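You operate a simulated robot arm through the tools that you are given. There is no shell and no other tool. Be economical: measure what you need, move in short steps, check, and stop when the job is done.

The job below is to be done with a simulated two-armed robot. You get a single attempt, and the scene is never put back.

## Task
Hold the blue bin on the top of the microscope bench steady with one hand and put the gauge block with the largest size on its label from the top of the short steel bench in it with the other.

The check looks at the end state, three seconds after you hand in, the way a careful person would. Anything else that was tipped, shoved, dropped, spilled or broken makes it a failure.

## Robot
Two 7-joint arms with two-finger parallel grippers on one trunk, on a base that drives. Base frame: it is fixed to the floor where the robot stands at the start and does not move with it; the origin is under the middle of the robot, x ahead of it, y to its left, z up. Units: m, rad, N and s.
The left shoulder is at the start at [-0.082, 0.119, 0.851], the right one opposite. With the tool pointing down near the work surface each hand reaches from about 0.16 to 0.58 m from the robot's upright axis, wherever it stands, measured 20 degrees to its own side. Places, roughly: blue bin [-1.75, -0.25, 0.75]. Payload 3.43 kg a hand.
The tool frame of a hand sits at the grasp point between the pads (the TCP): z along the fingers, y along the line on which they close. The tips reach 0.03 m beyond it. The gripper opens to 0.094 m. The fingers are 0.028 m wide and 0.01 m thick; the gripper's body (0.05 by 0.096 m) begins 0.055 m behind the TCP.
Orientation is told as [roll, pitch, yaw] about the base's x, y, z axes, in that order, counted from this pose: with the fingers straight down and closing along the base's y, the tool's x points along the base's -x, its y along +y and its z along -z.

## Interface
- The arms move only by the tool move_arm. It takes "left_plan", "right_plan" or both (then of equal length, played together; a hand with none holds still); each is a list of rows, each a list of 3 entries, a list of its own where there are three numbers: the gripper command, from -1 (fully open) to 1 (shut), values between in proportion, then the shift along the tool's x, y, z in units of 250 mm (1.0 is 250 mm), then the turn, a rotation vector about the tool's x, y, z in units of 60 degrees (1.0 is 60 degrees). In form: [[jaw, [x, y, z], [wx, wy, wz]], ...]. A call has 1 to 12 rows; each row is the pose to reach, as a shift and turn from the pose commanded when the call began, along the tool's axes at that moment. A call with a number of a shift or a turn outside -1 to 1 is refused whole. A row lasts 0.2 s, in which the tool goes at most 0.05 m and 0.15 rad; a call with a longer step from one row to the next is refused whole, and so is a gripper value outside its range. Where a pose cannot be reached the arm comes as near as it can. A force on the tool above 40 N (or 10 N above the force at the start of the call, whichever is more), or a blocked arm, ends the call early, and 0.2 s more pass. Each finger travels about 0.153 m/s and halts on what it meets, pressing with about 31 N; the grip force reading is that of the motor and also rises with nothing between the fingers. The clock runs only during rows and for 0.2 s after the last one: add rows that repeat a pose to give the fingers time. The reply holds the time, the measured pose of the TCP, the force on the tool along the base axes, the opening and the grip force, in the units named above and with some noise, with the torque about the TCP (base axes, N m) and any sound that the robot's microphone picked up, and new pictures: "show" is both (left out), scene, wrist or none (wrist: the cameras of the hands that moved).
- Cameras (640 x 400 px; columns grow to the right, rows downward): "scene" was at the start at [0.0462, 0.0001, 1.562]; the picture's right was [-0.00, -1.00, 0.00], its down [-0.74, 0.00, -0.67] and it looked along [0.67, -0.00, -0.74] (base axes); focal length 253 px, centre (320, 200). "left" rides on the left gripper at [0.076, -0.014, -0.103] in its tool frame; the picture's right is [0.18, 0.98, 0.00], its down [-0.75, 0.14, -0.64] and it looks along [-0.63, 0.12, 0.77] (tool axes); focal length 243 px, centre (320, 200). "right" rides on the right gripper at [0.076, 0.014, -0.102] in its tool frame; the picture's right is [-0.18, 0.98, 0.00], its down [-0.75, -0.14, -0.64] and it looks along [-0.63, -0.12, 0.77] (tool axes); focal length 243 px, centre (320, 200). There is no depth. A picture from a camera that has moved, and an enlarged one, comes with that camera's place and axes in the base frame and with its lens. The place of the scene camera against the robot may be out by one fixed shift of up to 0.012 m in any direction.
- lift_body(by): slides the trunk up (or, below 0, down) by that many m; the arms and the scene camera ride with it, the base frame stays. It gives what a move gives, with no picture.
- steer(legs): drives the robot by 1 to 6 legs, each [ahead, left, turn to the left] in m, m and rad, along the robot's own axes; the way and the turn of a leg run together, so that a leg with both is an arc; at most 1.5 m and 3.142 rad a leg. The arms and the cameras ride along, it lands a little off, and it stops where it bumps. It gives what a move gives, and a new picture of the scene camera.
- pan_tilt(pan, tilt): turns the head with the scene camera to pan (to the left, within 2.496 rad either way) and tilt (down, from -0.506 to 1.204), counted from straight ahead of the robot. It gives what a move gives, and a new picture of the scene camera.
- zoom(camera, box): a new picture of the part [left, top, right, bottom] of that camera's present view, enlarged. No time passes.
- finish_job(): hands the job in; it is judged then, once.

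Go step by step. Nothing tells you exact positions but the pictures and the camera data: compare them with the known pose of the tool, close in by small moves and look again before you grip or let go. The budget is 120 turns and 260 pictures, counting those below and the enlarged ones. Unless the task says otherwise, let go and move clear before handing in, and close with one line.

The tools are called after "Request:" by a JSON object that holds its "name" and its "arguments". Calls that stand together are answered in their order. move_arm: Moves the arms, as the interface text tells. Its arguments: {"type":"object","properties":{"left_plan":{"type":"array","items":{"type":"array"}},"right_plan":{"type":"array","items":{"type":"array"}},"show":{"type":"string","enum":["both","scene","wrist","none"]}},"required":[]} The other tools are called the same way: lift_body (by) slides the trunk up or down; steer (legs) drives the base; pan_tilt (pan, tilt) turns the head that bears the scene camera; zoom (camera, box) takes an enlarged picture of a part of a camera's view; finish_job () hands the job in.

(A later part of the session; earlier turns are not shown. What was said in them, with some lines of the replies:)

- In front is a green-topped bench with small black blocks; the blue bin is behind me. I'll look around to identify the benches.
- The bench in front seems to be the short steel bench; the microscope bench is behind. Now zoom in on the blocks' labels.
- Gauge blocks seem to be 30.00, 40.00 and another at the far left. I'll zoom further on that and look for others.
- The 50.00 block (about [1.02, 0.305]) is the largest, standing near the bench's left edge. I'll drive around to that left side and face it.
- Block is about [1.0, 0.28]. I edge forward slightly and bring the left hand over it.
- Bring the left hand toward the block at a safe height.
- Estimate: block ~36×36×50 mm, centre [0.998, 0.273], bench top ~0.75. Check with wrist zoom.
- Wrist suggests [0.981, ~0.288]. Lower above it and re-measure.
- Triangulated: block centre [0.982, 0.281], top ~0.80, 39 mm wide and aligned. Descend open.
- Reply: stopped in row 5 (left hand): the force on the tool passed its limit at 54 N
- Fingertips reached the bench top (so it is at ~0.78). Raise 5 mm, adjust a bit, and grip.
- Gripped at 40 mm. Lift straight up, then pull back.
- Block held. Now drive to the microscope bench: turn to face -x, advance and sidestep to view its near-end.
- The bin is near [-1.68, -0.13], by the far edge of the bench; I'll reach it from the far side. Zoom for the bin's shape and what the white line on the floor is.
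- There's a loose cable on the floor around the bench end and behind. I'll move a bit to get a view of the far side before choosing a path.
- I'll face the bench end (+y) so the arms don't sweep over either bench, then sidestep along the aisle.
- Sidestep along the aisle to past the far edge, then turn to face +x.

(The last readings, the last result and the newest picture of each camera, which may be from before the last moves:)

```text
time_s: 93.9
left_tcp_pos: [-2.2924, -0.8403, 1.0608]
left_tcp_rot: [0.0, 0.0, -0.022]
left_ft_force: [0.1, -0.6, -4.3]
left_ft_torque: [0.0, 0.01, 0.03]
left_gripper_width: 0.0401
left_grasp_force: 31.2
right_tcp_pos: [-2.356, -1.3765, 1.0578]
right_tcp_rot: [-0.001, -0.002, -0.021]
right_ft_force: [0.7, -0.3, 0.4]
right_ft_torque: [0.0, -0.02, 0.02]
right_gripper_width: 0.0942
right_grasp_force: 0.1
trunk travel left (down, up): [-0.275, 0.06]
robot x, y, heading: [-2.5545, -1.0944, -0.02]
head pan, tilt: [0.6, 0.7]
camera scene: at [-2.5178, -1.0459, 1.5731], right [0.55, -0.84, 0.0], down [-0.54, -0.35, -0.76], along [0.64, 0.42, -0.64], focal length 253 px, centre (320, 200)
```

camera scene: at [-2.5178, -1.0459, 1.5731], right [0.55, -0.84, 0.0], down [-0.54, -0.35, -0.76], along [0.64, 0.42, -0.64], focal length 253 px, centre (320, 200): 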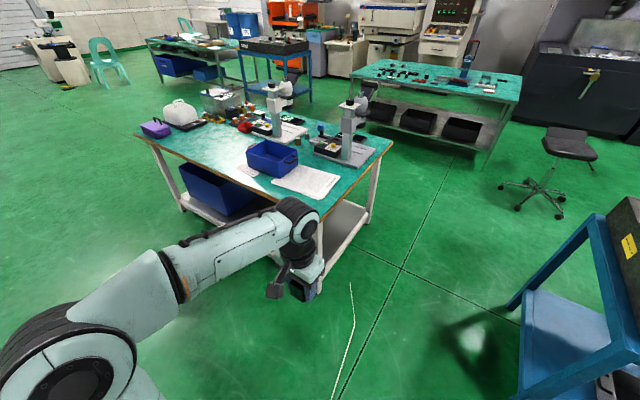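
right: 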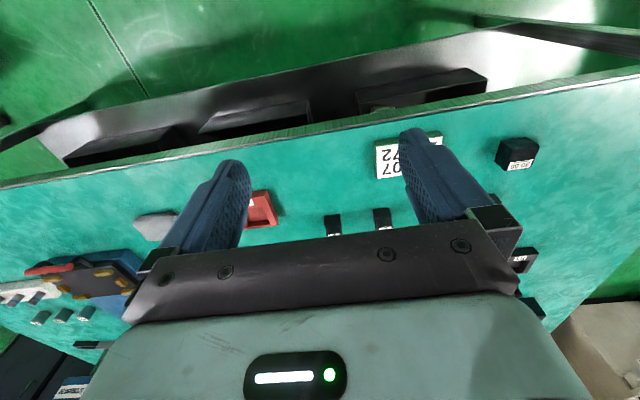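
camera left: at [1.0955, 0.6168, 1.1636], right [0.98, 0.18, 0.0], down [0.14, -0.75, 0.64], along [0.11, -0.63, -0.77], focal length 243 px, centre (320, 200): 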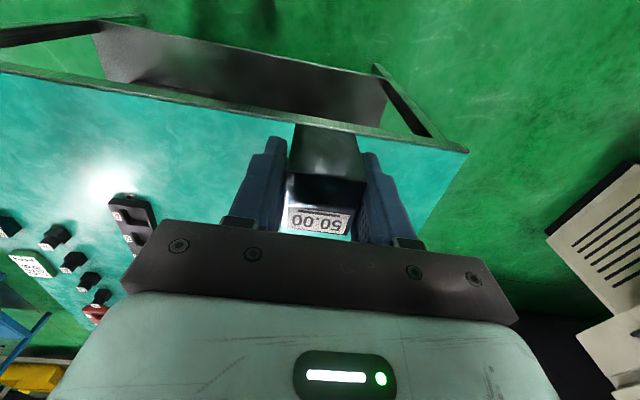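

Good view: the bin is near this edge. Sidestep to be across from it.

Request:
{"name": "steer", "arguments": {"legs": [[0, 0.9, 0.02]]}}

Request:
{"name": "pan_tilt", "arguments": {"pan": 0, "tilt": 0.75}}

```text
time_s: 102.1
left_tcp_pos: [-2.2794, 0.0513, 1.0624]
left_tcp_rot: [-0.001, -0.001, -0.013]
left_ft_force: [0.2, -0.1, -4.7]
left_ft_torque: [-0.02, 0.02, 0.0]
left_gripper_width: 0.0402
left_grasp_force: 30.7
right_tcp_pos: [-2.3406, -0.4848, 1.0571]
right_tcp_rot: [-0.001, -0.001, -0.013]
right_ft_force: [-0.5, -0.4, 0.3]
right_ft_torque: [0.03, -0.01, -0.02]
right_gripper_width: 0.094
right_grasp_force: 0.2
trunk travel left (down, up): [-0.275, 0.06]
robot x, y, heading: [-2.5453, -0.2049, -0.01]
head pan, tilt: [0.6, 0.7]
camera scene: at [-2.5037, -0.1568, 1.5731], right [0.56, -0.83, 0.0], down [-0.54, -0.36, -0.76], along [0.64, 0.42, -0.64], focal length 253 px, centre (320, 200)
```

scene: 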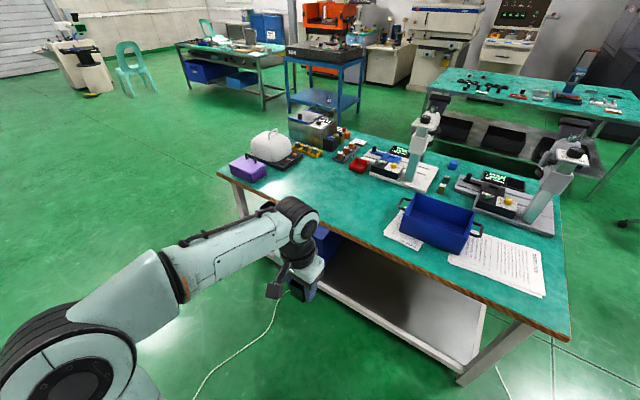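

```text
time_s: 103.1
left_tcp_pos: [-2.2795, 0.0507, 1.0613]
left_tcp_rot: [0.001, 0.0, -0.012]
left_ft_force: [0.4, 0.7, -5.4]
left_ft_torque: [0.02, 0.01, -0.01]
left_gripper_width: 0.0402
left_grasp_force: 30.7
right_tcp_pos: [-2.3394, -0.4851, 1.057]
right_tcp_rot: [0.0, 0.0, -0.013]
right_ft_force: [0.7, -0.2, -1.2]
right_ft_torque: [-0.02, -0.05, -0.02]
right_gripper_width: 0.0942
right_grasp_force: 0.1
trunk travel left (down, up): [-0.275, 0.06]
robot x, y, heading: [-2.5377, -0.2052, -0.014]
head pan, tilt: [0.0, 0.75]
camera scene: at [-2.4915, -0.2049, 1.5689], right [-0.01, -1.0, 0.0], down [-0.68, 0.01, -0.73], along [0.73, -0.01, -0.68], focal length 253 px, centre (320, 200)
```

scene: 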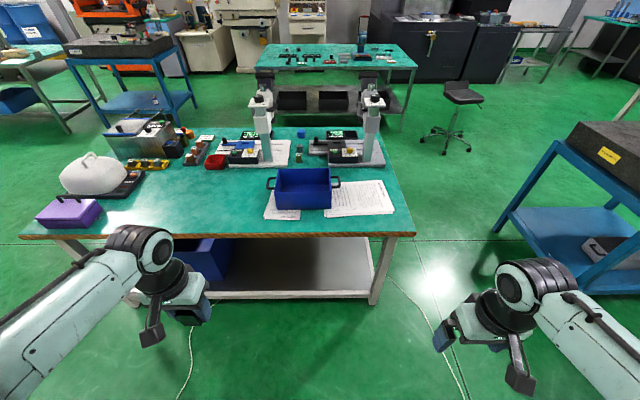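

Zoom on the bin for its geometry.

Request:
{"name": "zoom", "arguments": {"camera": "scene", "box": [240, 150, 400, 250]}}

```text
4.00 times, centred on (320, 200) of scene
camera zoom: at [-2.4915, -0.2049, 1.5689], right [-0.01, -1.0, 0.0], down [-0.68, 0.01, -0.73], along [0.73, -0.01, -0.68], focal length 1014 px, centre (320, 200)
```

zoom: 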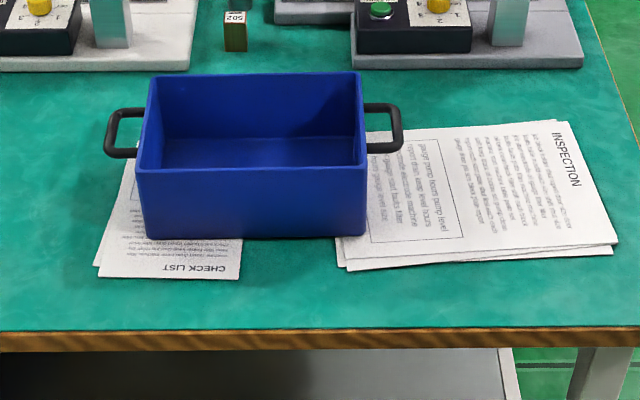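

Bin: ~0.235 (y) × 0.165 (x) × 0.105 m, centre ≈[-1.627, -0.143], rim ≈0.885. Plan: right hand pinches the near wall at its right part, left hand lowers the block in the left part. Drive closer.

Request:
{"name": "steer", "arguments": {"legs": [[0.35, 0.04, 0.012]]}}

Request:
{"name": "pan_tilt", "arguments": {"pan": 0, "tilt": 0.95}}

```text
time_s: 105.4
left_tcp_pos: [-1.9359, 0.0914, 1.0618]
left_tcp_rot: [-0.002, -0.002, -0.003]
left_ft_force: [0.4, 0.2, -5.0]
left_ft_torque: [-0.03, 0.06, 0.02]
left_gripper_width: 0.0403
left_grasp_force: 30.6
right_tcp_pos: [-1.9898, -0.4445, 1.0561]
right_tcp_rot: [0.001, 0.0, -0.001]
right_ft_force: [-1.0, -0.5, -0.3]
right_ft_torque: [-0.02, 0.0, -0.01]
right_gripper_width: 0.0942
right_grasp_force: 0.0
trunk travel left (down, up): [-0.275, 0.06]
robot x, y, heading: [-2.1957, -0.1651, 0.003]
head pan, tilt: [0.0, 0.75]
camera scene: at [-2.1438, -0.1666, 1.5688], right [0.0, -1.0, 0.0], down [-0.68, 0.0, -0.73], along [0.73, 0.0, -0.68], focal length 253 px, centre (320, 200)
```

scene: 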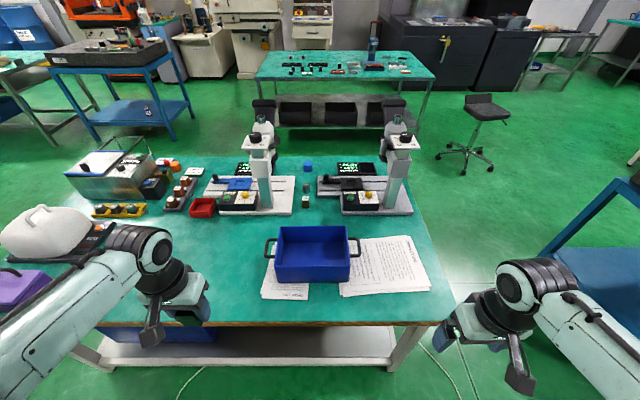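

```text
time_s: 106.1
left_tcp_pos: [-1.936, 0.092, 1.0616]
left_tcp_rot: [0.0, -0.001, -0.003]
left_ft_force: [0.6, -0.6, -4.0]
left_ft_torque: [0.01, -0.04, 0.01]
left_gripper_width: 0.0403
left_grasp_force: 30.9
right_tcp_pos: [-1.9895, -0.4439, 1.0572]
right_tcp_rot: [0.0, 0.0, 0.001]
right_ft_force: [0.4, -1.2, 0.6]
right_ft_torque: [-0.02, 0.01, 0.02]
right_gripper_width: 0.0942
right_grasp_force: 0.0
trunk travel left (down, up): [-0.275, 0.06]
robot x, y, heading: [-2.1957, -0.1637, -0.001]
head pan, tilt: [0.0, 0.949]
camera scene: at [-2.1543, -0.1666, 1.5534], right [0.0, -1.0, 0.0], down [-0.81, 0.0, -0.58], along [0.58, 0.0, -0.81], focal length 253 px, centre (320, 200)
```

scene: 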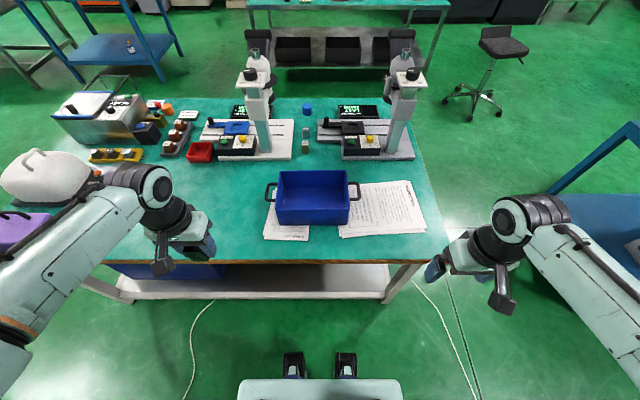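

Request:
{"name": "zoom", "arguments": {"camera": "scene", "box": [240, 150, 400, 250]}}

```text
4.00 times, centred on (320, 200) of scene
camera zoom: at [-2.1543, -0.1666, 1.5534], right [0.0, -1.0, 0.0], down [-0.81, 0.0, -0.58], along [0.58, 0.0, -0.81], focal length 1014 px, centre (320, 200)
```

zoom: 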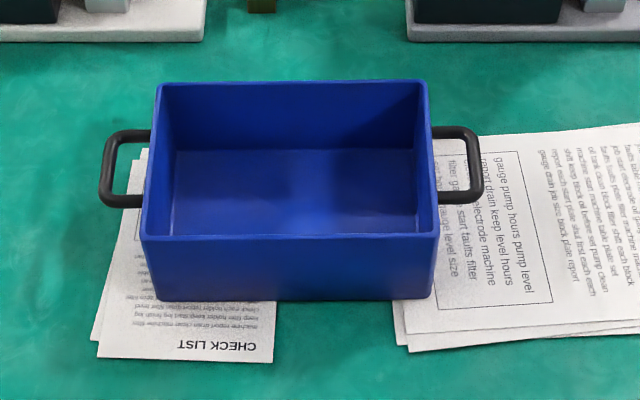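

Rim near wall x≈-1.71, y from -0.03 to -0.265, z≈0.884. Bring the right hand in while turning it 90° (camera to the outside).

Request:
{"name": "move_arm", "arguments": {"right_plan": [[-1, [-0.095, 0.065, 0.01], [0, 0, -0.125]], [-1, [-0.19, 0.13, 0.02], [0, 0, -0.25]], [-1, [-0.285, 0.195, 0.03], [0, 0, -0.375]], [-1, [-0.38, 0.26, 0.04], [0, 0, -0.5]], [-1, [-0.475, 0.325, 0.05], [0, 0, -0.625]], [-1, [-0.57, 0.39, 0.06], [0, 0, -0.75]], [-1, [-0.665, 0.455, 0.07], [0, 0, -0.875]], [-1, [-0.76, 0.52, 0.08], [0, 0, -1.0]], [-1, [-0.76, 0.52, 0.08], [0, 0, -1.0]]], "show": "scene"}}

```text
time_s: 108.1
left_tcp_pos: [-1.9365, 0.0906, 1.0606]
left_tcp_rot: [0.0, -0.001, 0.0]
left_ft_force: [0.0, 0.1, -5.0]
left_ft_torque: [0.02, 0.02, -0.02]
left_gripper_width: 0.0402
left_grasp_force: 30.8
right_tcp_pos: [-1.7993, -0.3149, 1.0382]
right_tcp_rot: [0.0, 0.002, 1.049]
right_ft_force: [0.8, 0.5, -0.8]
right_ft_torque: [0.02, 0.01, 0.01]
right_gripper_width: 0.0941
right_grasp_force: 0.1
trunk travel left (down, up): [-0.275, 0.06]
robot x, y, heading: [-2.1963, -0.1675, -0.001]
head pan, tilt: [0.0, 0.949]
camera scene: at [-2.1548, -0.1669, 1.5533], right [0.0, -1.0, 0.0], down [-0.81, 0.0, -0.58], along [0.58, 0.0, -0.81], focal length 253 px, centre (320, 200)
```

scene: 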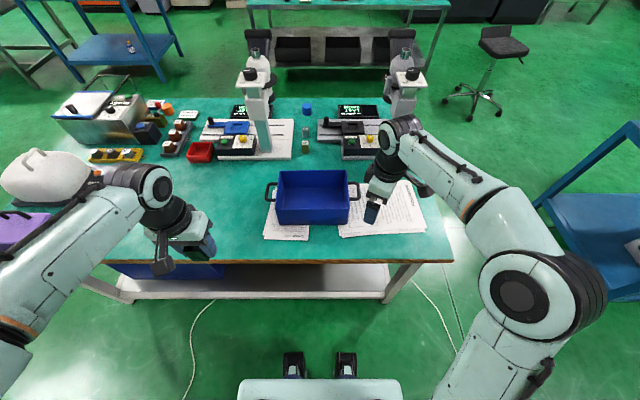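

Request:
{"name": "move_arm", "arguments": {"right_plan": [[-1, [-0.11, -0.037, 0.05], [0, 0, -0.125]], [-1, [-0.23, -0.075, 0.11], [0, 0, -0.25]], [-1, [-0.34, -0.112, 0.17], [0, 0, -0.375]], [-1, [-0.455, -0.149, 0.232], [0, 0, -0.5]], [-1, [-0.455, -0.149, 0.232], [0, 0, -0.5]]], "show": "both"}}

Request:
{"name": "zoom", "arguments": {"camera": "scene", "box": [240, 130, 400, 230]}}

```text
time_s: 109.3
left_tcp_pos: [-1.9361, 0.0907, 1.0612]
left_tcp_rot: [-0.001, 0.0, -0.001]
left_ft_force: [0.1, -0.5, -4.9]
left_ft_torque: [0.01, -0.02, -0.02]
left_gripper_width: 0.0405
left_grasp_force: 31.1
right_tcp_pos: [-1.7114, -0.2367, 0.9821]
right_tcp_rot: [0.0, -0.001, 1.572]
right_ft_force: [-0.1, -0.1, -0.1]
right_ft_torque: [0.0, -0.02, 0.01]
right_gripper_width: 0.0939
right_grasp_force: 0.2
trunk travel left (down, up): [-0.275, 0.06]
robot x, y, heading: [-2.1965, -0.1647, 0.001]
head pan, tilt: [0.0, 0.949]
camera scene: at [-2.1548, -0.167, 1.5533], right [0.0, -1.0, 0.0], down [-0.81, 0.0, -0.58], along [0.58, 0.0, -0.81], focal length 253 px, centre (320, 200)
camera right: at [-1.7258, -0.3132, 1.0826], right [-0.98, 0.18, 0.0], down [0.14, 0.75, 0.64], along [0.12, 0.63, -0.77], focal length 243 px, centre (320, 200)
```

scene: 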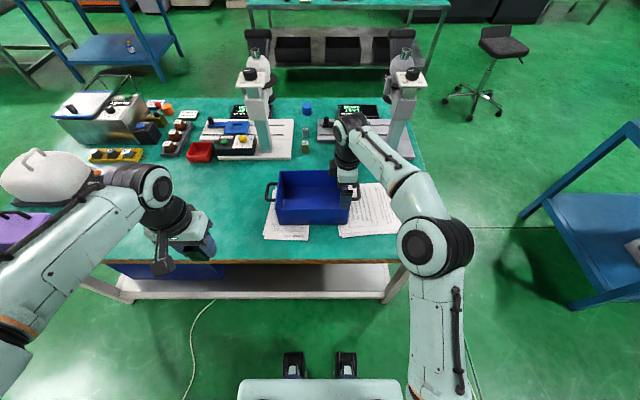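
right: 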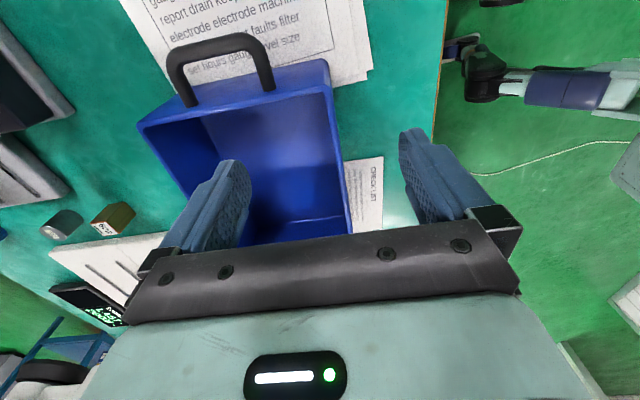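

```text
4.00 times, centred on (320, 180) of scene
camera zoom: at [-2.1548, -0.167, 1.5533], right [0.0, -1.0, 0.0], down [-0.81, 0.0, -0.58], along [0.58, 0.0, -0.81], focal length 1014 px, centre (320, 280)
```

zoom: 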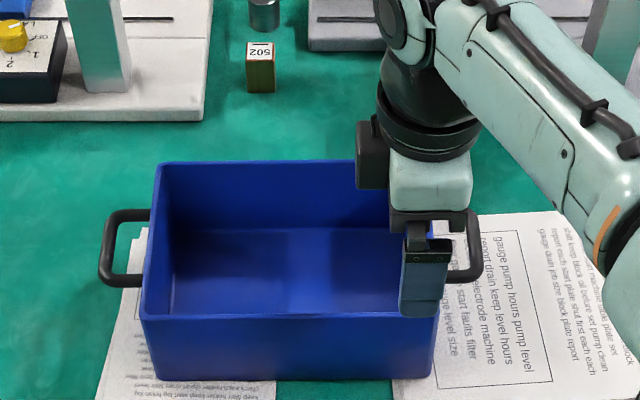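

Near wall is at x≈-1.723. Shift slightly and lower the right hand so its fingers straddle the wall.

Request:
{"name": "move_arm", "arguments": {"right_plan": [[-1, [-0.036, 0.044, 0.05], [0, 0, 0]], [-1, [-0.036, 0.044, 0.18], [0, 0, 0]], [-1, [-0.036, 0.044, 0.31], [0, 0, 0]], [-1, [-0.036, 0.044, 0.42], [0, 0, 0]], [-1, [-0.036, 0.044, 0.42], [0, 0, 0]]], "show": "both"}}

Request:
{"name": "zoom", "arguments": {"camera": "scene", "box": [240, 130, 400, 230]}}

```text
time_s: 110.5
left_tcp_pos: [-1.9351, 0.0919, 1.0614]
left_tcp_rot: [-0.002, -0.001, -0.002]
left_ft_force: [-0.1, 0.2, -4.8]
left_ft_torque: [-0.01, 0.01, -0.01]
left_gripper_width: 0.0401
left_grasp_force: 31.2
right_tcp_pos: [-1.7227, -0.2253, 0.8725]
right_tcp_rot: [0.0, 0.0, 1.57]
right_ft_force: [0.2, -0.2, -0.2]
right_ft_torque: [-0.03, -0.04, 0.01]
right_gripper_width: 0.094
right_grasp_force: 0.1
trunk travel left (down, up): [-0.275, 0.06]
robot x, y, heading: [-2.1925, -0.1664, 0.005]
head pan, tilt: [0.0, 0.949]
camera scene: at [-2.1544, -0.1666, 1.5534], right [0.0, -1.0, 0.0], down [-0.81, 0.0, -0.58], along [0.58, 0.0, -0.81], focal length 253 px, centre (320, 200)
camera right: at [-1.7367, -0.3021, 0.9753], right [-0.98, 0.18, 0.0], down [0.14, 0.75, 0.64], along [0.12, 0.63, -0.77], focal length 243 px, centre (320, 200)
```

scene: 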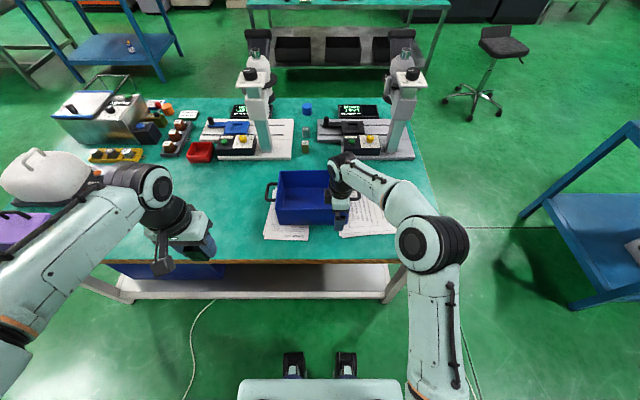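
right: 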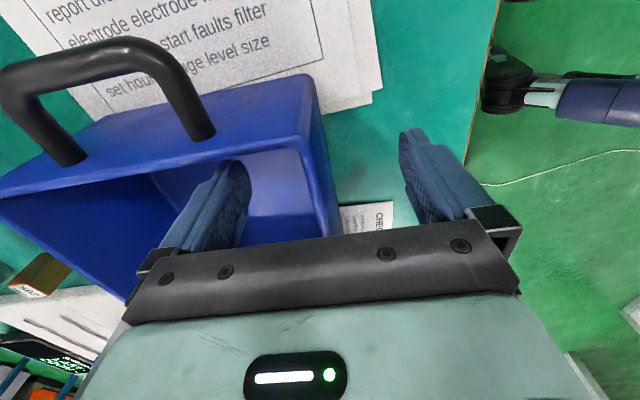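

```text
4.00 times, centred on (320, 180) of scene
camera zoom: at [-2.1544, -0.1666, 1.5534], right [0.0, -1.0, 0.0], down [-0.81, 0.0, -0.58], along [0.58, 0.0, -0.81], focal length 1014 px, centre (320, 280)
```

zoom: 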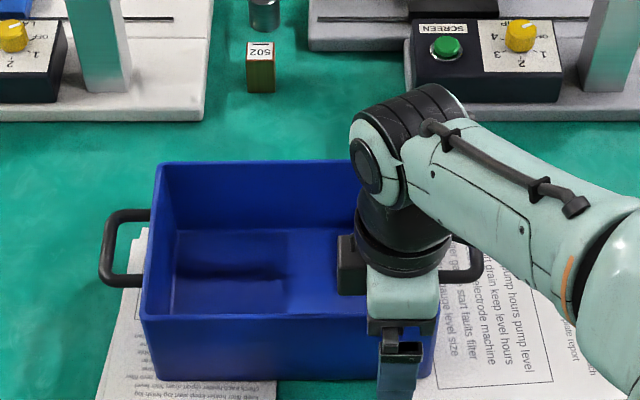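

Fingers straddle the near wall, well centred. Close the right gripper gently on it.

Request:
{"name": "move_arm", "arguments": {"right_plan": [[-0.5, [0, 0, 0], [0, 0, 0]], [0, [0, 0, 0], [0, 0, 0]], [0.5, [0, 0, 0], [0, 0, 0]], [1, [0, 0, 0], [0, 0, 0]], [1, [0, 0, 0], [0, 0, 0]], [1, [0, 0, 0], [0, 0, 0]]], "show": "both"}}

Request:
{"name": "zoom", "arguments": {"camera": "scene", "box": [240, 130, 400, 230]}}

```text
time_s: 111.9
left_tcp_pos: [-1.9356, 0.0918, 1.0621]
left_tcp_rot: [0.001, 0.0, -0.003]
left_ft_force: [-0.5, -0.5, -5.8]
left_ft_torque: [0.01, 0.0, -0.02]
left_gripper_width: 0.0401
left_grasp_force: 30.6
right_tcp_pos: [-1.723, -0.2256, 0.8748]
right_tcp_rot: [0.0, 0.0, 1.57]
right_ft_force: [0.4, -0.8, 1.7]
right_ft_torque: [0.32, -0.01, 0.19]
right_gripper_width: 0.0103
right_grasp_force: 30.7
trunk travel left (down, up): [-0.275, 0.06]
robot x, y, heading: [-2.1935, -0.1663, 0.003]
head pan, tilt: [0.0, 0.949]
camera scene: at [-2.1542, -0.1667, 1.5533], right [0.0, -1.0, 0.0], down [-0.81, 0.0, -0.58], along [0.58, 0.0, -0.81], focal length 253 px, centre (320, 200)
camera right: at [-1.7365, -0.3021, 0.9756], right [-0.98, 0.18, 0.0], down [0.14, 0.75, 0.64], along [0.12, 0.63, -0.77], focal length 243 px, centre (320, 200)
```

scene: 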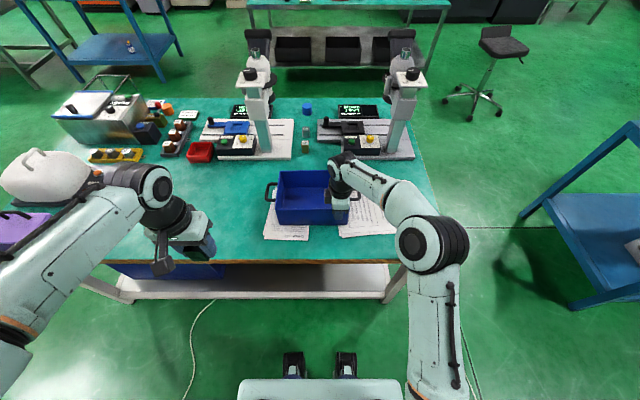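
right: 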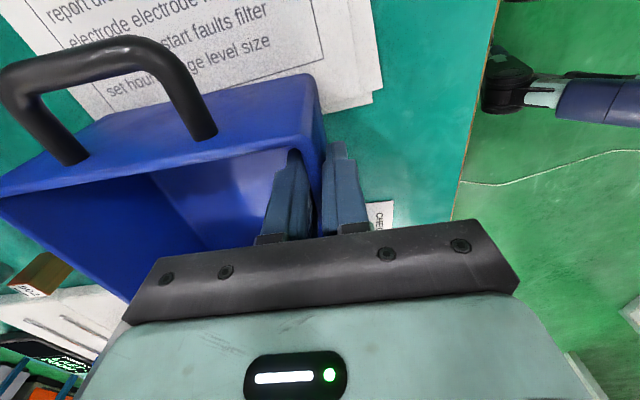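

```text
4.00 times, centred on (320, 180) of scene
camera zoom: at [-2.1542, -0.1667, 1.5533], right [0.0, -1.0, 0.0], down [-0.81, 0.0, -0.58], along [0.58, 0.0, -0.81], focal length 1014 px, centre (320, 280)
```

zoom: 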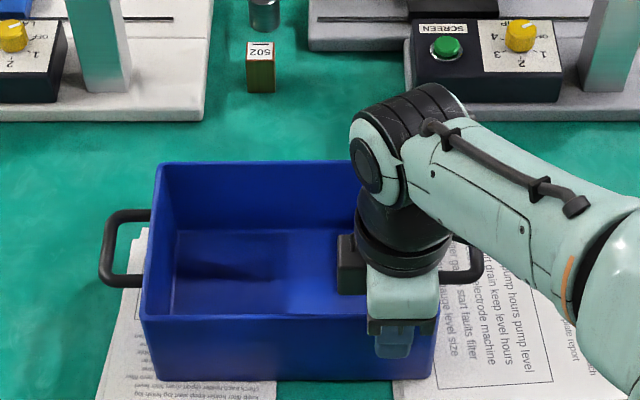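

Bin held firmly, not displaced. Now bring the left hand with the block toward the bin.

Request:
{"name": "move_arm", "arguments": {"left_plan": [[1, [-0.135, -0.063, 0.02], [0, 0, 0]], [1, [-0.27, -0.127, 0.04], [0, 0, 0]], [1, [-0.405, -0.19, 0.06], [0, 0, 0]], [1, [-0.54, -0.254, 0.08], [0, 0, 0]], [1, [-0.675, -0.317, 0.1], [0, 0, 0]], [1, [-0.81, -0.38, 0.12], [0, 0, 0]], [1, [-0.944, -0.444, 0.14], [0, 0, 0]], [1, [-0.944, -0.444, 0.14], [0, 0, 0]]], "show": "both"}}

```text
time_s: 113.7
left_tcp_pos: [-1.6993, -0.018, 1.0266]
left_tcp_rot: [-0.001, -0.001, -0.002]
left_ft_force: [0.4, 0.0, -4.5]
left_ft_torque: [0.01, -0.03, 0.02]
left_gripper_width: 0.0403
left_grasp_force: 30.6
right_tcp_pos: [-1.7224, -0.2252, 0.874]
right_tcp_rot: [-0.002, 0.0, 1.569]
right_ft_force: [-1.0, 1.2, 1.9]
right_ft_torque: [0.11, -0.08, 0.04]
right_gripper_width: 0.0105
right_grasp_force: 31.4
trunk travel left (down, up): [-0.275, 0.06]
robot x, y, heading: [-2.1886, -0.1668, -0.001]
head pan, tilt: [0.0, 0.949]
camera scene: at [-2.1543, -0.1666, 1.5533], right [0.0, -1.0, 0.0], down [-0.81, 0.0, -0.58], along [0.58, 0.0, -0.81], focal length 253 px, centre (320, 200)
camera left: at [-1.7747, -0.0316, 1.1291], right [-0.18, 0.98, 0.0], down [0.75, 0.14, 0.64], along [0.63, 0.12, -0.77], focal length 243 px, centre (320, 200)
```

scene: 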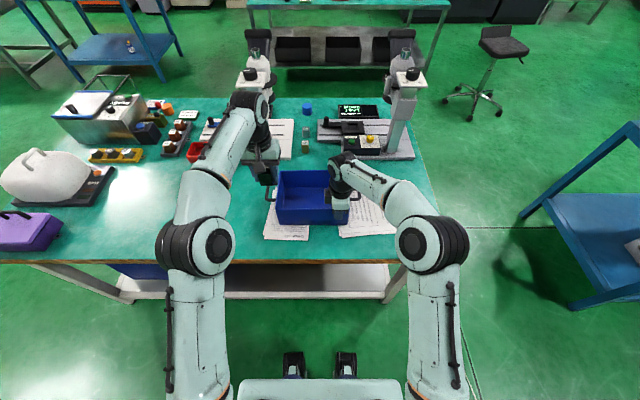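
left: 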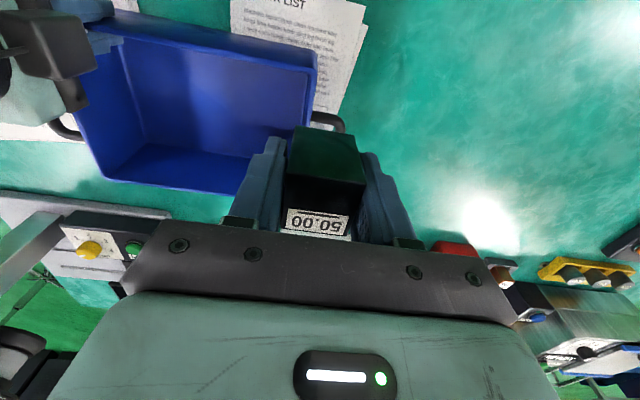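

Move over the bin's left half, staying above the rim, and look.

Request:
{"name": "move_arm", "arguments": {"left_plan": [[1, [-0.11, -0.134, 0.0], [0, 0, 0]], [1, [-0.216, -0.268, 0.0], [0, 0, 0]], [1, [-0.216, -0.268, 0.15], [0, 0, 0]], [1, [-0.216, -0.268, 0.25], [0, 0, 0]], [1, [-0.216, -0.268, 0.25], [0, 0, 0]]], "show": "both"}}

Request:
{"name": "zoom", "arguments": {"camera": "scene", "box": [240, 130, 400, 230]}}

```text
time_s: 114.9
left_tcp_pos: [-1.6624, -0.0818, 0.9679]
left_tcp_rot: [-0.001, 0.001, -0.002]
left_ft_force: [-0.2, 0.8, -4.5]
left_ft_torque: [0.03, -0.04, -0.01]
left_gripper_width: 0.0402
left_grasp_force: 30.8
left hand out of reach, approached as far as the arm can: row 1, 2, 3, 4, 5
right_tcp_pos: [-1.7227, -0.2261, 0.8725]
right_tcp_rot: [0.0, 0.0, 1.571]
right_ft_force: [-1.5, -2.1, 2.4]
right_ft_torque: [0.19, 0.03, -0.04]
right_gripper_width: 0.0106
right_grasp_force: 31.1
trunk travel left (down, up): [-0.275, 0.06]
robot x, y, heading: [-2.1971, -0.1695, -0.001]
head pan, tilt: [0.0, 0.949]
camera scene: at [-2.1544, -0.1668, 1.5534], right [0.0, -1.0, 0.0], down [-0.81, 0.0, -0.58], along [0.58, 0.0, -0.81], focal length 253 px, centre (320, 200)
camera left: at [-1.7388, -0.096, 1.069], right [-0.18, 0.98, 0.0], down [0.75, 0.14, 0.64], along [0.63, 0.12, -0.77], focal length 243 px, centre (320, 200)
```

scene: 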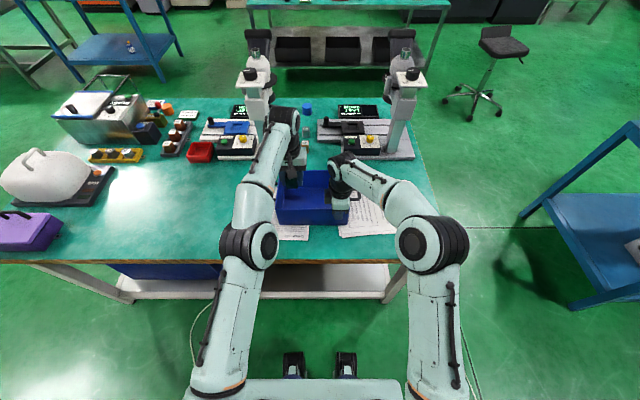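
left: 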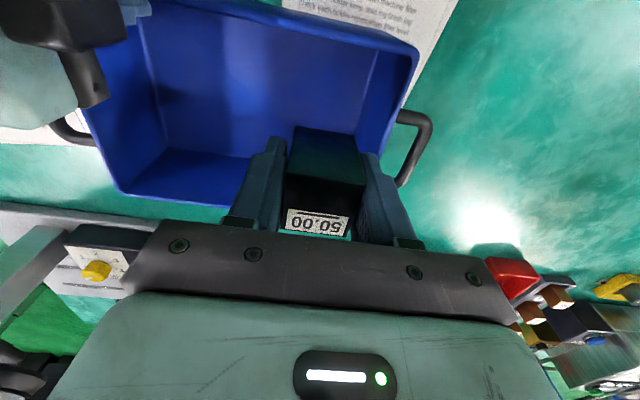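

```text
4.00 times, centred on (320, 180) of scene
camera zoom: at [-2.1544, -0.1668, 1.5534], right [0.0, -1.0, 0.0], down [-0.81, 0.0, -0.58], along [0.58, 0.0, -0.81], focal length 1014 px, centre (320, 280)
```

zoom: 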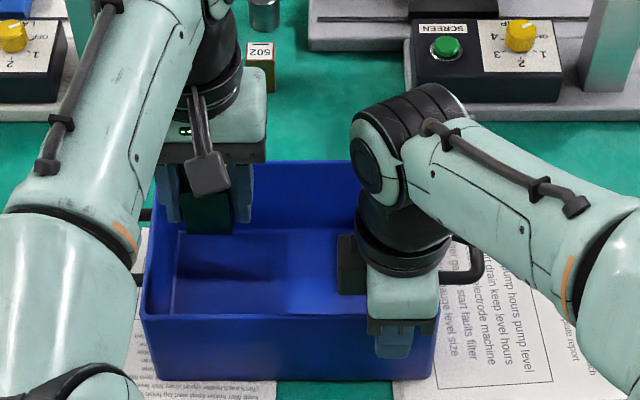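

Near the arm's limit but the block is over the bin interior. Descend into the bin.

Request:
{"name": "move_arm", "arguments": {"left_plan": [[1, [0.04, 0, 0.12], [0, 0, 0]], [1, [0.04, 0, 0.24], [0, 0, 0]], [1, [0.04, 0, 0.36], [0, 0, 0]], [1, [0.04, 0, 0.44], [0, 0, 0]], [1, [0.04, 0, 0.5], [0, 0, 0]], [1, [0.04, 0, 0.5], [0, 0, 0]]], "show": "both"}}

Request:
{"name": "zoom", "arguments": {"camera": "scene", "box": [240, 130, 400, 230]}}

```text
time_s: 116.3
left_tcp_pos: [-1.673, -0.083, 0.8404]
left_tcp_rot: [0.0, 0.0, -0.001]
left_ft_force: [-0.2, -0.9, -5.5]
left_ft_torque: [0.01, 0.0, -0.01]
left_gripper_width: 0.0403
left_grasp_force: 31.2
right_tcp_pos: [-1.7224, -0.2257, 0.875]
right_tcp_rot: [0.0, 0.0, 1.571]
right_ft_force: [-2.1, -0.2, 2.8]
right_ft_torque: [-0.04, -0.01, -0.06]
right_gripper_width: 0.0102
right_grasp_force: 31.0
trunk travel left (down, up): [-0.275, 0.06]
robot x, y, heading: [-2.1961, -0.1662, 0.001]
head pan, tilt: [0.0, 0.949]
camera scene: at [-2.1544, -0.1668, 1.5533], right [0.0, -1.0, 0.0], down [-0.81, 0.0, -0.58], along [0.58, 0.0, -0.81], focal length 253 px, centre (320, 200)
camera left: at [-1.7496, -0.0967, 0.9427], right [-0.18, 0.98, 0.0], down [0.75, 0.14, 0.64], along [0.63, 0.12, -0.77], focal length 243 px, centre (320, 200)
```

scene: 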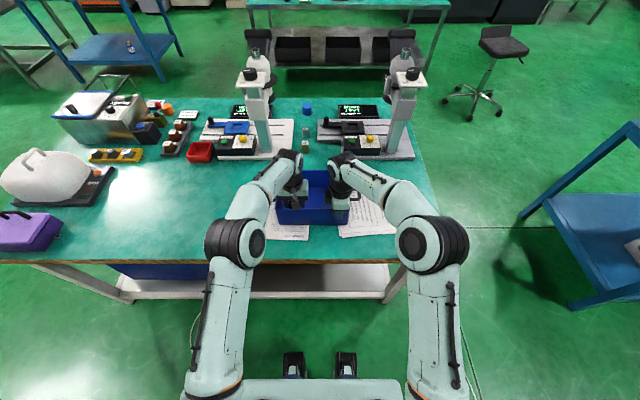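
left: 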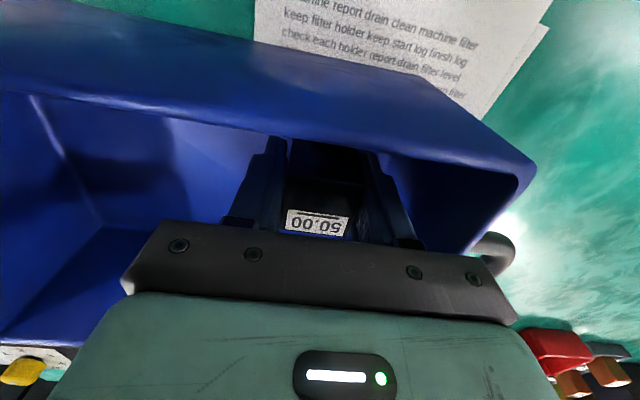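

```text
4.00 times, centred on (320, 180) of scene
camera zoom: at [-2.1544, -0.1668, 1.5533], right [0.0, -1.0, 0.0], down [-0.81, 0.0, -0.58], along [0.58, 0.0, -0.81], focal length 1014 px, centre (320, 280)
```

zoom: 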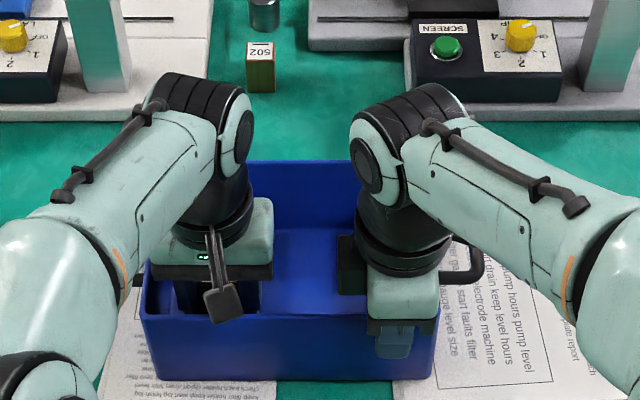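

Block is inside the bin, above its floor. Lower a bit more, shifting slightly inward, then open partially.

Request:
{"name": "move_arm", "arguments": {"left_plan": [[1, [0, -0.03, 0.02], [0, 0, 0]], [1, [0, -0.03, 0.05], [0, 0, 0]], [1, [0, -0.03, 0.05], [0, 0, 0]]], "show": "none"}}

```text
time_s: 117.1
left_tcp_pos: [-1.6735, -0.0912, 0.8298]
left_tcp_rot: [0.001, 0.0, -0.002]
left_ft_force: [-0.3, -1.0, -5.0]
left_ft_torque: [0.01, 0.01, -0.03]
left_gripper_width: 0.0403
left_grasp_force: 31.0
right_tcp_pos: [-1.7216, -0.2265, 0.8734]
right_tcp_rot: [0.0, -0.001, 1.57]
right_ft_force: [-1.8, -0.9, 2.3]
right_ft_torque: [-0.05, -0.03, -0.07]
right_gripper_width: 0.0103
right_grasp_force: 31.4
trunk travel left (down, up): [-0.275, 0.06]
robot x, y, heading: [-2.1949, -0.1684, -0.001]
head pan, tilt: [0.0, 0.949]
```

Still no contact; bottom should be ~1 cm above the bin floor. One more small step down, then release.

Request:
{"name": "move_arm", "arguments": {"left_plan": [[1, [0, 0, 0.015], [0, 0, 0]], [1, [0, 0, 0.03], [0, 0, 0]], [1, [0, 0, 0.03], [0, 0, 0]]], "show": "wrist"}}

```text
time_s: 117.9
left_tcp_pos: [-1.6739, -0.0898, 0.8235]
left_tcp_rot: [-0.001, -0.003, -0.002]
left_ft_force: [-3.3, 0.3, 14.2]
left_ft_torque: [-0.29, 0.07, -0.06]
left_gripper_width: 0.0403
left_grasp_force: 30.5
right_tcp_pos: [-1.7211, -0.2258, 0.8741]
right_tcp_rot: [-0.002, 0.001, 1.571]
right_ft_force: [5.5, 1.8, -0.5]
right_ft_torque: [0.03, 0.1, -0.07]
right_gripper_width: 0.0106
right_grasp_force: 30.7
trunk travel left (down, up): [-0.275, 0.06]
robot x, y, heading: [-2.1946, -0.166, -0.003]
head pan, tilt: [0.0, 0.949]
camera left: at [-1.75, -0.1042, 0.925], right [-0.18, 0.98, 0.0], down [0.75, 0.14, 0.64], along [0.63, 0.12, -0.76], focal length 243 px, centre (320, 200)
```

left: 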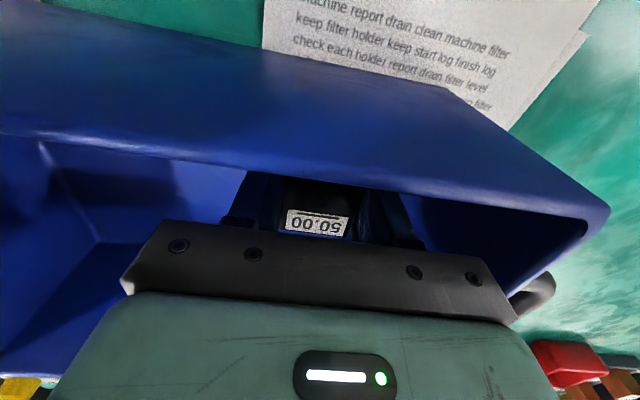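

The block touches the bin floor. Ease up slightly, open partly, and rise straight.

Request:
{"name": "move_arm", "arguments": {"left_plan": [[1, [0, 0, -0.008], [0, 0, 0]], [0.0, [0, 0, -0.008], [0, 0, 0]], [-0.35, [0, 0, -0.008], [0, 0, 0]], [-0.35, [0, 0, -0.008], [0, 0, 0]], [-0.35, [0, 0, -0.1], [0, 0, 0]], [-0.35, [0, 0, -0.25], [0, 0, 0]], [-0.35, [0, 0, -0.42], [0, 0, 0]], [-0.35, [0, 0, -0.58], [0, 0, 0]], [-0.35, [0, 0, -0.7], [0, 0, 0]]], "show": "both"}}

```text
time_s: 119.9
left_tcp_pos: [-1.6718, -0.0875, 0.9953]
left_tcp_rot: [0.001, 0.0, -0.002]
left_ft_force: [0.4, 1.1, 0.1]
left_ft_torque: [-0.03, 0.0, 0.0]
left_gripper_width: 0.0636
left_grasp_force: 0.0
right_tcp_pos: [-1.7228, -0.2256, 0.8737]
right_tcp_rot: [0.001, 0.0, 1.572]
right_ft_force: [0.0, -0.3, 1.0]
right_ft_torque: [0.01, 0.02, -0.04]
right_gripper_width: 0.0106
right_grasp_force: 31.3
trunk travel left (down, up): [-0.275, 0.06]
robot x, y, heading: [-2.1939, -0.1671, 0.002]
head pan, tilt: [0.0, 0.949]
camera scene: at [-2.1544, -0.1669, 1.5533], right [0.0, -1.0, 0.0], down [-0.81, 0.0, -0.58], along [0.58, 0.0, -0.81], focal length 253 px, centre (320, 200)
camera left: at [-1.7483, -0.1022, 1.0981], right [-0.18, 0.98, 0.0], down [0.75, 0.14, 0.64], along [0.63, 0.12, -0.77], focal length 243 px, centre (320, 200)
```

scene: 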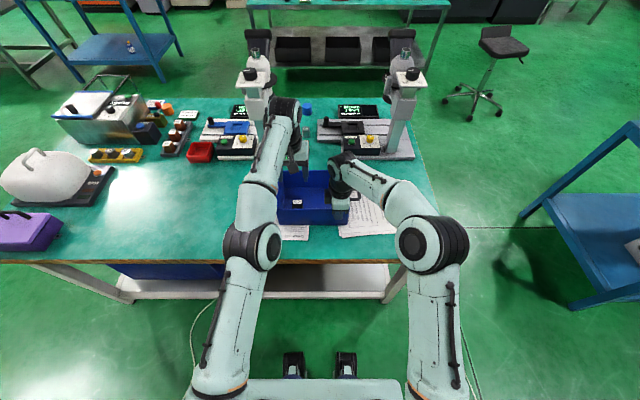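
left: 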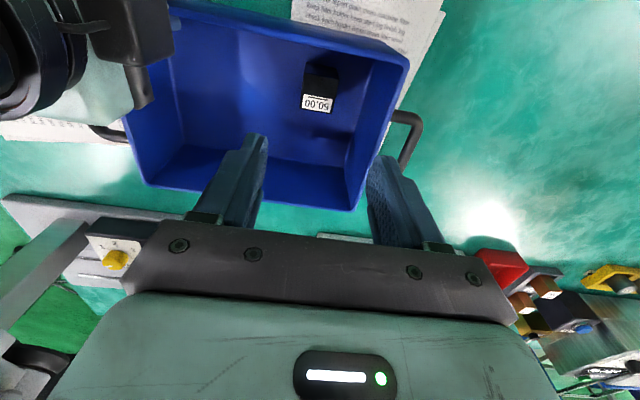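

Block sits upright in the bin. Retract the left hand, then open the right gripper and lift it clear.

Request:
{"name": "move_arm", "arguments": {"left_plan": [[-0.35, [0.1, 0.08, -0.1], [0, 0, 0]], [-0.35, [0.22, 0.16, -0.15], [0, 0, 0]], [-0.35, [0.35, 0.24, -0.2], [0, 0, 0]], [-0.35, [0.48, 0.32, -0.2], [0, 0, 0]], [-0.35, [0.61, 0.4, -0.2], [0, 0, 0]], [-0.35, [0.74, 0.48, -0.2], [0, 0, 0]], [-0.35, [0.87, 0.56, -0.2], [0, 0, 0]], [-0.35, [1.0, 0.64, -0.2], [0, 0, 0]]], "show": "scene"}}

Request:
{"name": "move_arm", "arguments": {"right_plan": [[0.5, [0, 0, 0], [0, 0, 0]], [0, [0, 0, 0], [0, 0, 0]], [-0.2, [0, 0, 0], [0, 0, 0]], [-0.2, [0, 0, 0], [0, 0, 0]], [-0.2, [0, 0, -0.1], [0, 0, 0]], [-0.2, [0, 0, -0.25], [0, 0, 0]], [-0.2, [0, 0, -0.42], [0, 0, 0]], [-0.2, [0, 0, -0.58], [0, 0, 0]], [-0.2, [0, 0, -0.7], [0, 0, 0]]], "show": "both"}}

```text
time_s: 121.7
left_tcp_pos: [-1.9251, 0.069, 1.047]
left_tcp_rot: [-0.001, -0.003, -0.001]
left_ft_force: [-0.8, 0.0, 0.2]
left_ft_torque: [-0.03, 0.01, 0.03]
left_gripper_width: 0.0635
left_grasp_force: 0.1
right_tcp_pos: [-1.723, -0.2263, 0.874]
right_tcp_rot: [0.0, 0.001, 1.572]
right_ft_force: [-2.4, 0.3, 0.7]
right_ft_torque: [-0.12, -0.16, -0.24]
right_gripper_width: 0.0101
right_grasp_force: 31.3
trunk travel left (down, up): [-0.275, 0.06]
robot x, y, heading: [-2.1945, -0.1657, -0.004]
head pan, tilt: [0.0, 0.949]
camera scene: at [-2.155, -0.1665, 1.5533], right [0.0, -1.0, 0.0], down [-0.81, 0.0, -0.58], along [0.58, 0.0, -0.81], focal length 253 px, centre (320, 200)
```

scene: 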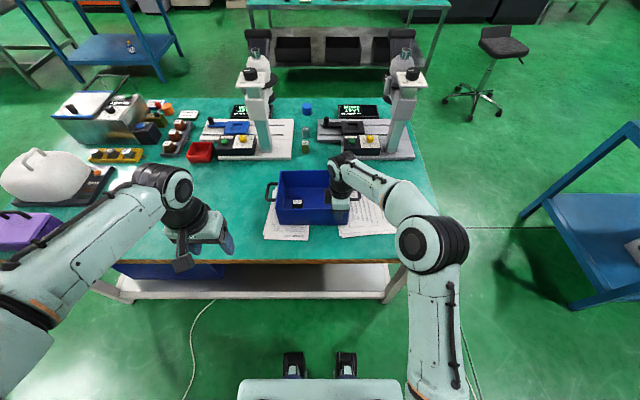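

```text
time_s: 123.7
left_tcp_pos: [-1.9257, 0.0697, 1.0469]
left_tcp_rot: [0.001, -0.001, -0.002]
left_ft_force: [0.4, 0.5, 0.8]
left_ft_torque: [0.02, 0.01, 0.01]
left_gripper_width: 0.0635
left_grasp_force: 0.0
right_tcp_pos: [-1.7219, -0.2263, 1.0484]
right_tcp_rot: [-0.001, -0.001, 1.571]
right_ft_force: [0.4, -0.3, 0.9]
right_ft_torque: [0.02, -0.03, -0.01]
right_gripper_width: 0.0562
right_grasp_force: 0.0
trunk travel left (down, up): [-0.275, 0.06]
robot x, y, heading: [-2.1962, -0.1667, 0.002]
head pan, tilt: [0.0, 0.949]
camera scene: at [-2.1546, -0.1666, 1.5533], right [0.0, -1.0, 0.0], down [-0.81, 0.0, -0.58], along [0.58, 0.0, -0.81], focal length 253 px, centre (320, 200)
camera right: at [-1.7362, -0.302, 1.1505], right [-0.98, 0.18, 0.0], down [0.14, 0.75, 0.64], along [0.12, 0.63, -0.77], focal length 243 px, centre (320, 200)
```

scene: 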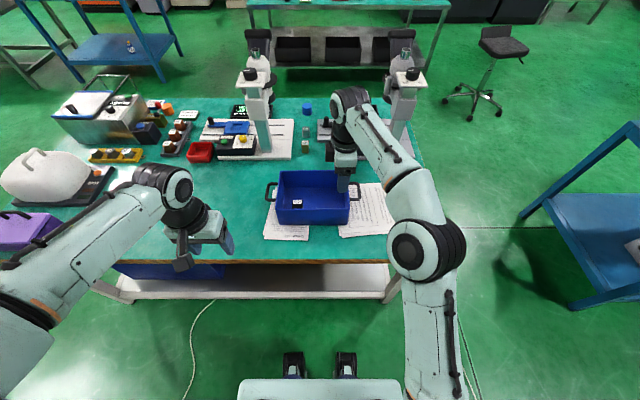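
right: 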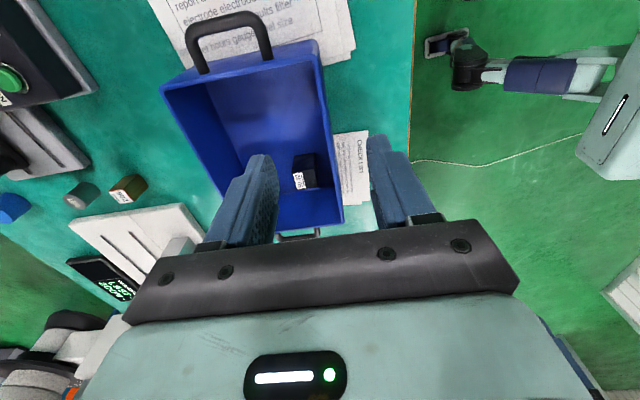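

Pull the right hand back clear and verify the bin.

Request:
{"name": "move_arm", "arguments": {"right_plan": [[-0.2, [0.1, 0.13, 0], [0, 0, 0]], [-0.2, [0.2, 0.26, 0], [0, 0, 0]], [-0.2, [0.3, 0.39, 0], [0, 0, 0]], [-0.2, [0.4, 0.52, 0], [0, 0, 0]], [-0.2, [0.5, 0.65, 0], [0, 0, 0]], [-0.2, [0.5, 0.65, 0], [0, 0, 0]]], "show": "none"}}

Request:
{"name": "zoom", "arguments": {"camera": "scene", "box": [240, 150, 400, 250]}}

```text
time_s: 125.1
left_tcp_pos: [-1.9241, 0.0686, 1.0463]
left_tcp_rot: [-0.001, 0.0, -0.001]
left_ft_force: [0.3, -0.1, 0.1]
left_ft_torque: [-0.02, 0.05, 0.01]
left_gripper_width: 0.0637
left_grasp_force: 0.0
right_tcp_pos: [-1.8823, -0.3514, 1.0509]
right_tcp_rot: [0.001, 0.001, 1.57]
right_ft_force: [0.5, 0.0, -0.2]
right_ft_torque: [0.02, 0.0, -0.01]
right_gripper_width: 0.0564
right_grasp_force: 0.0
trunk travel left (down, up): [-0.275, 0.06]
robot x, y, heading: [-2.1905, -0.1669, 0.001]
head pan, tilt: [0.0, 0.949]
```

```text
4.00 times, centred on (320, 200) of scene
camera zoom: at [-2.1537, -0.1665, 1.5534], right [0.0, -1.0, 0.0], down [-0.81, 0.0, -0.58], along [0.58, 0.0, -0.81], focal length 1014 px, centre (320, 200)
```

zoom: 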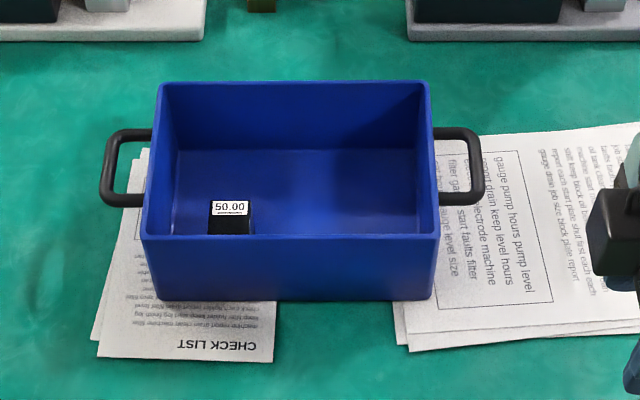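

The 50.00 block stands in the bin, the bin hasn't moved from its place, and both hands are clear. Handing in.

Request:
{"name": "finish_job", "arguments": {}}

```text
The job is handed in.
```

The 50.00 gauge block, the largest of the three I saw on the short steel bench (30.00, 40.00 and 50.00), is standing in the blue bin. I held the bin steady with the right hand while placing it, and nothing else appeared disturbed; I drove over a thin loose cable on the floor behind the microscope bench.
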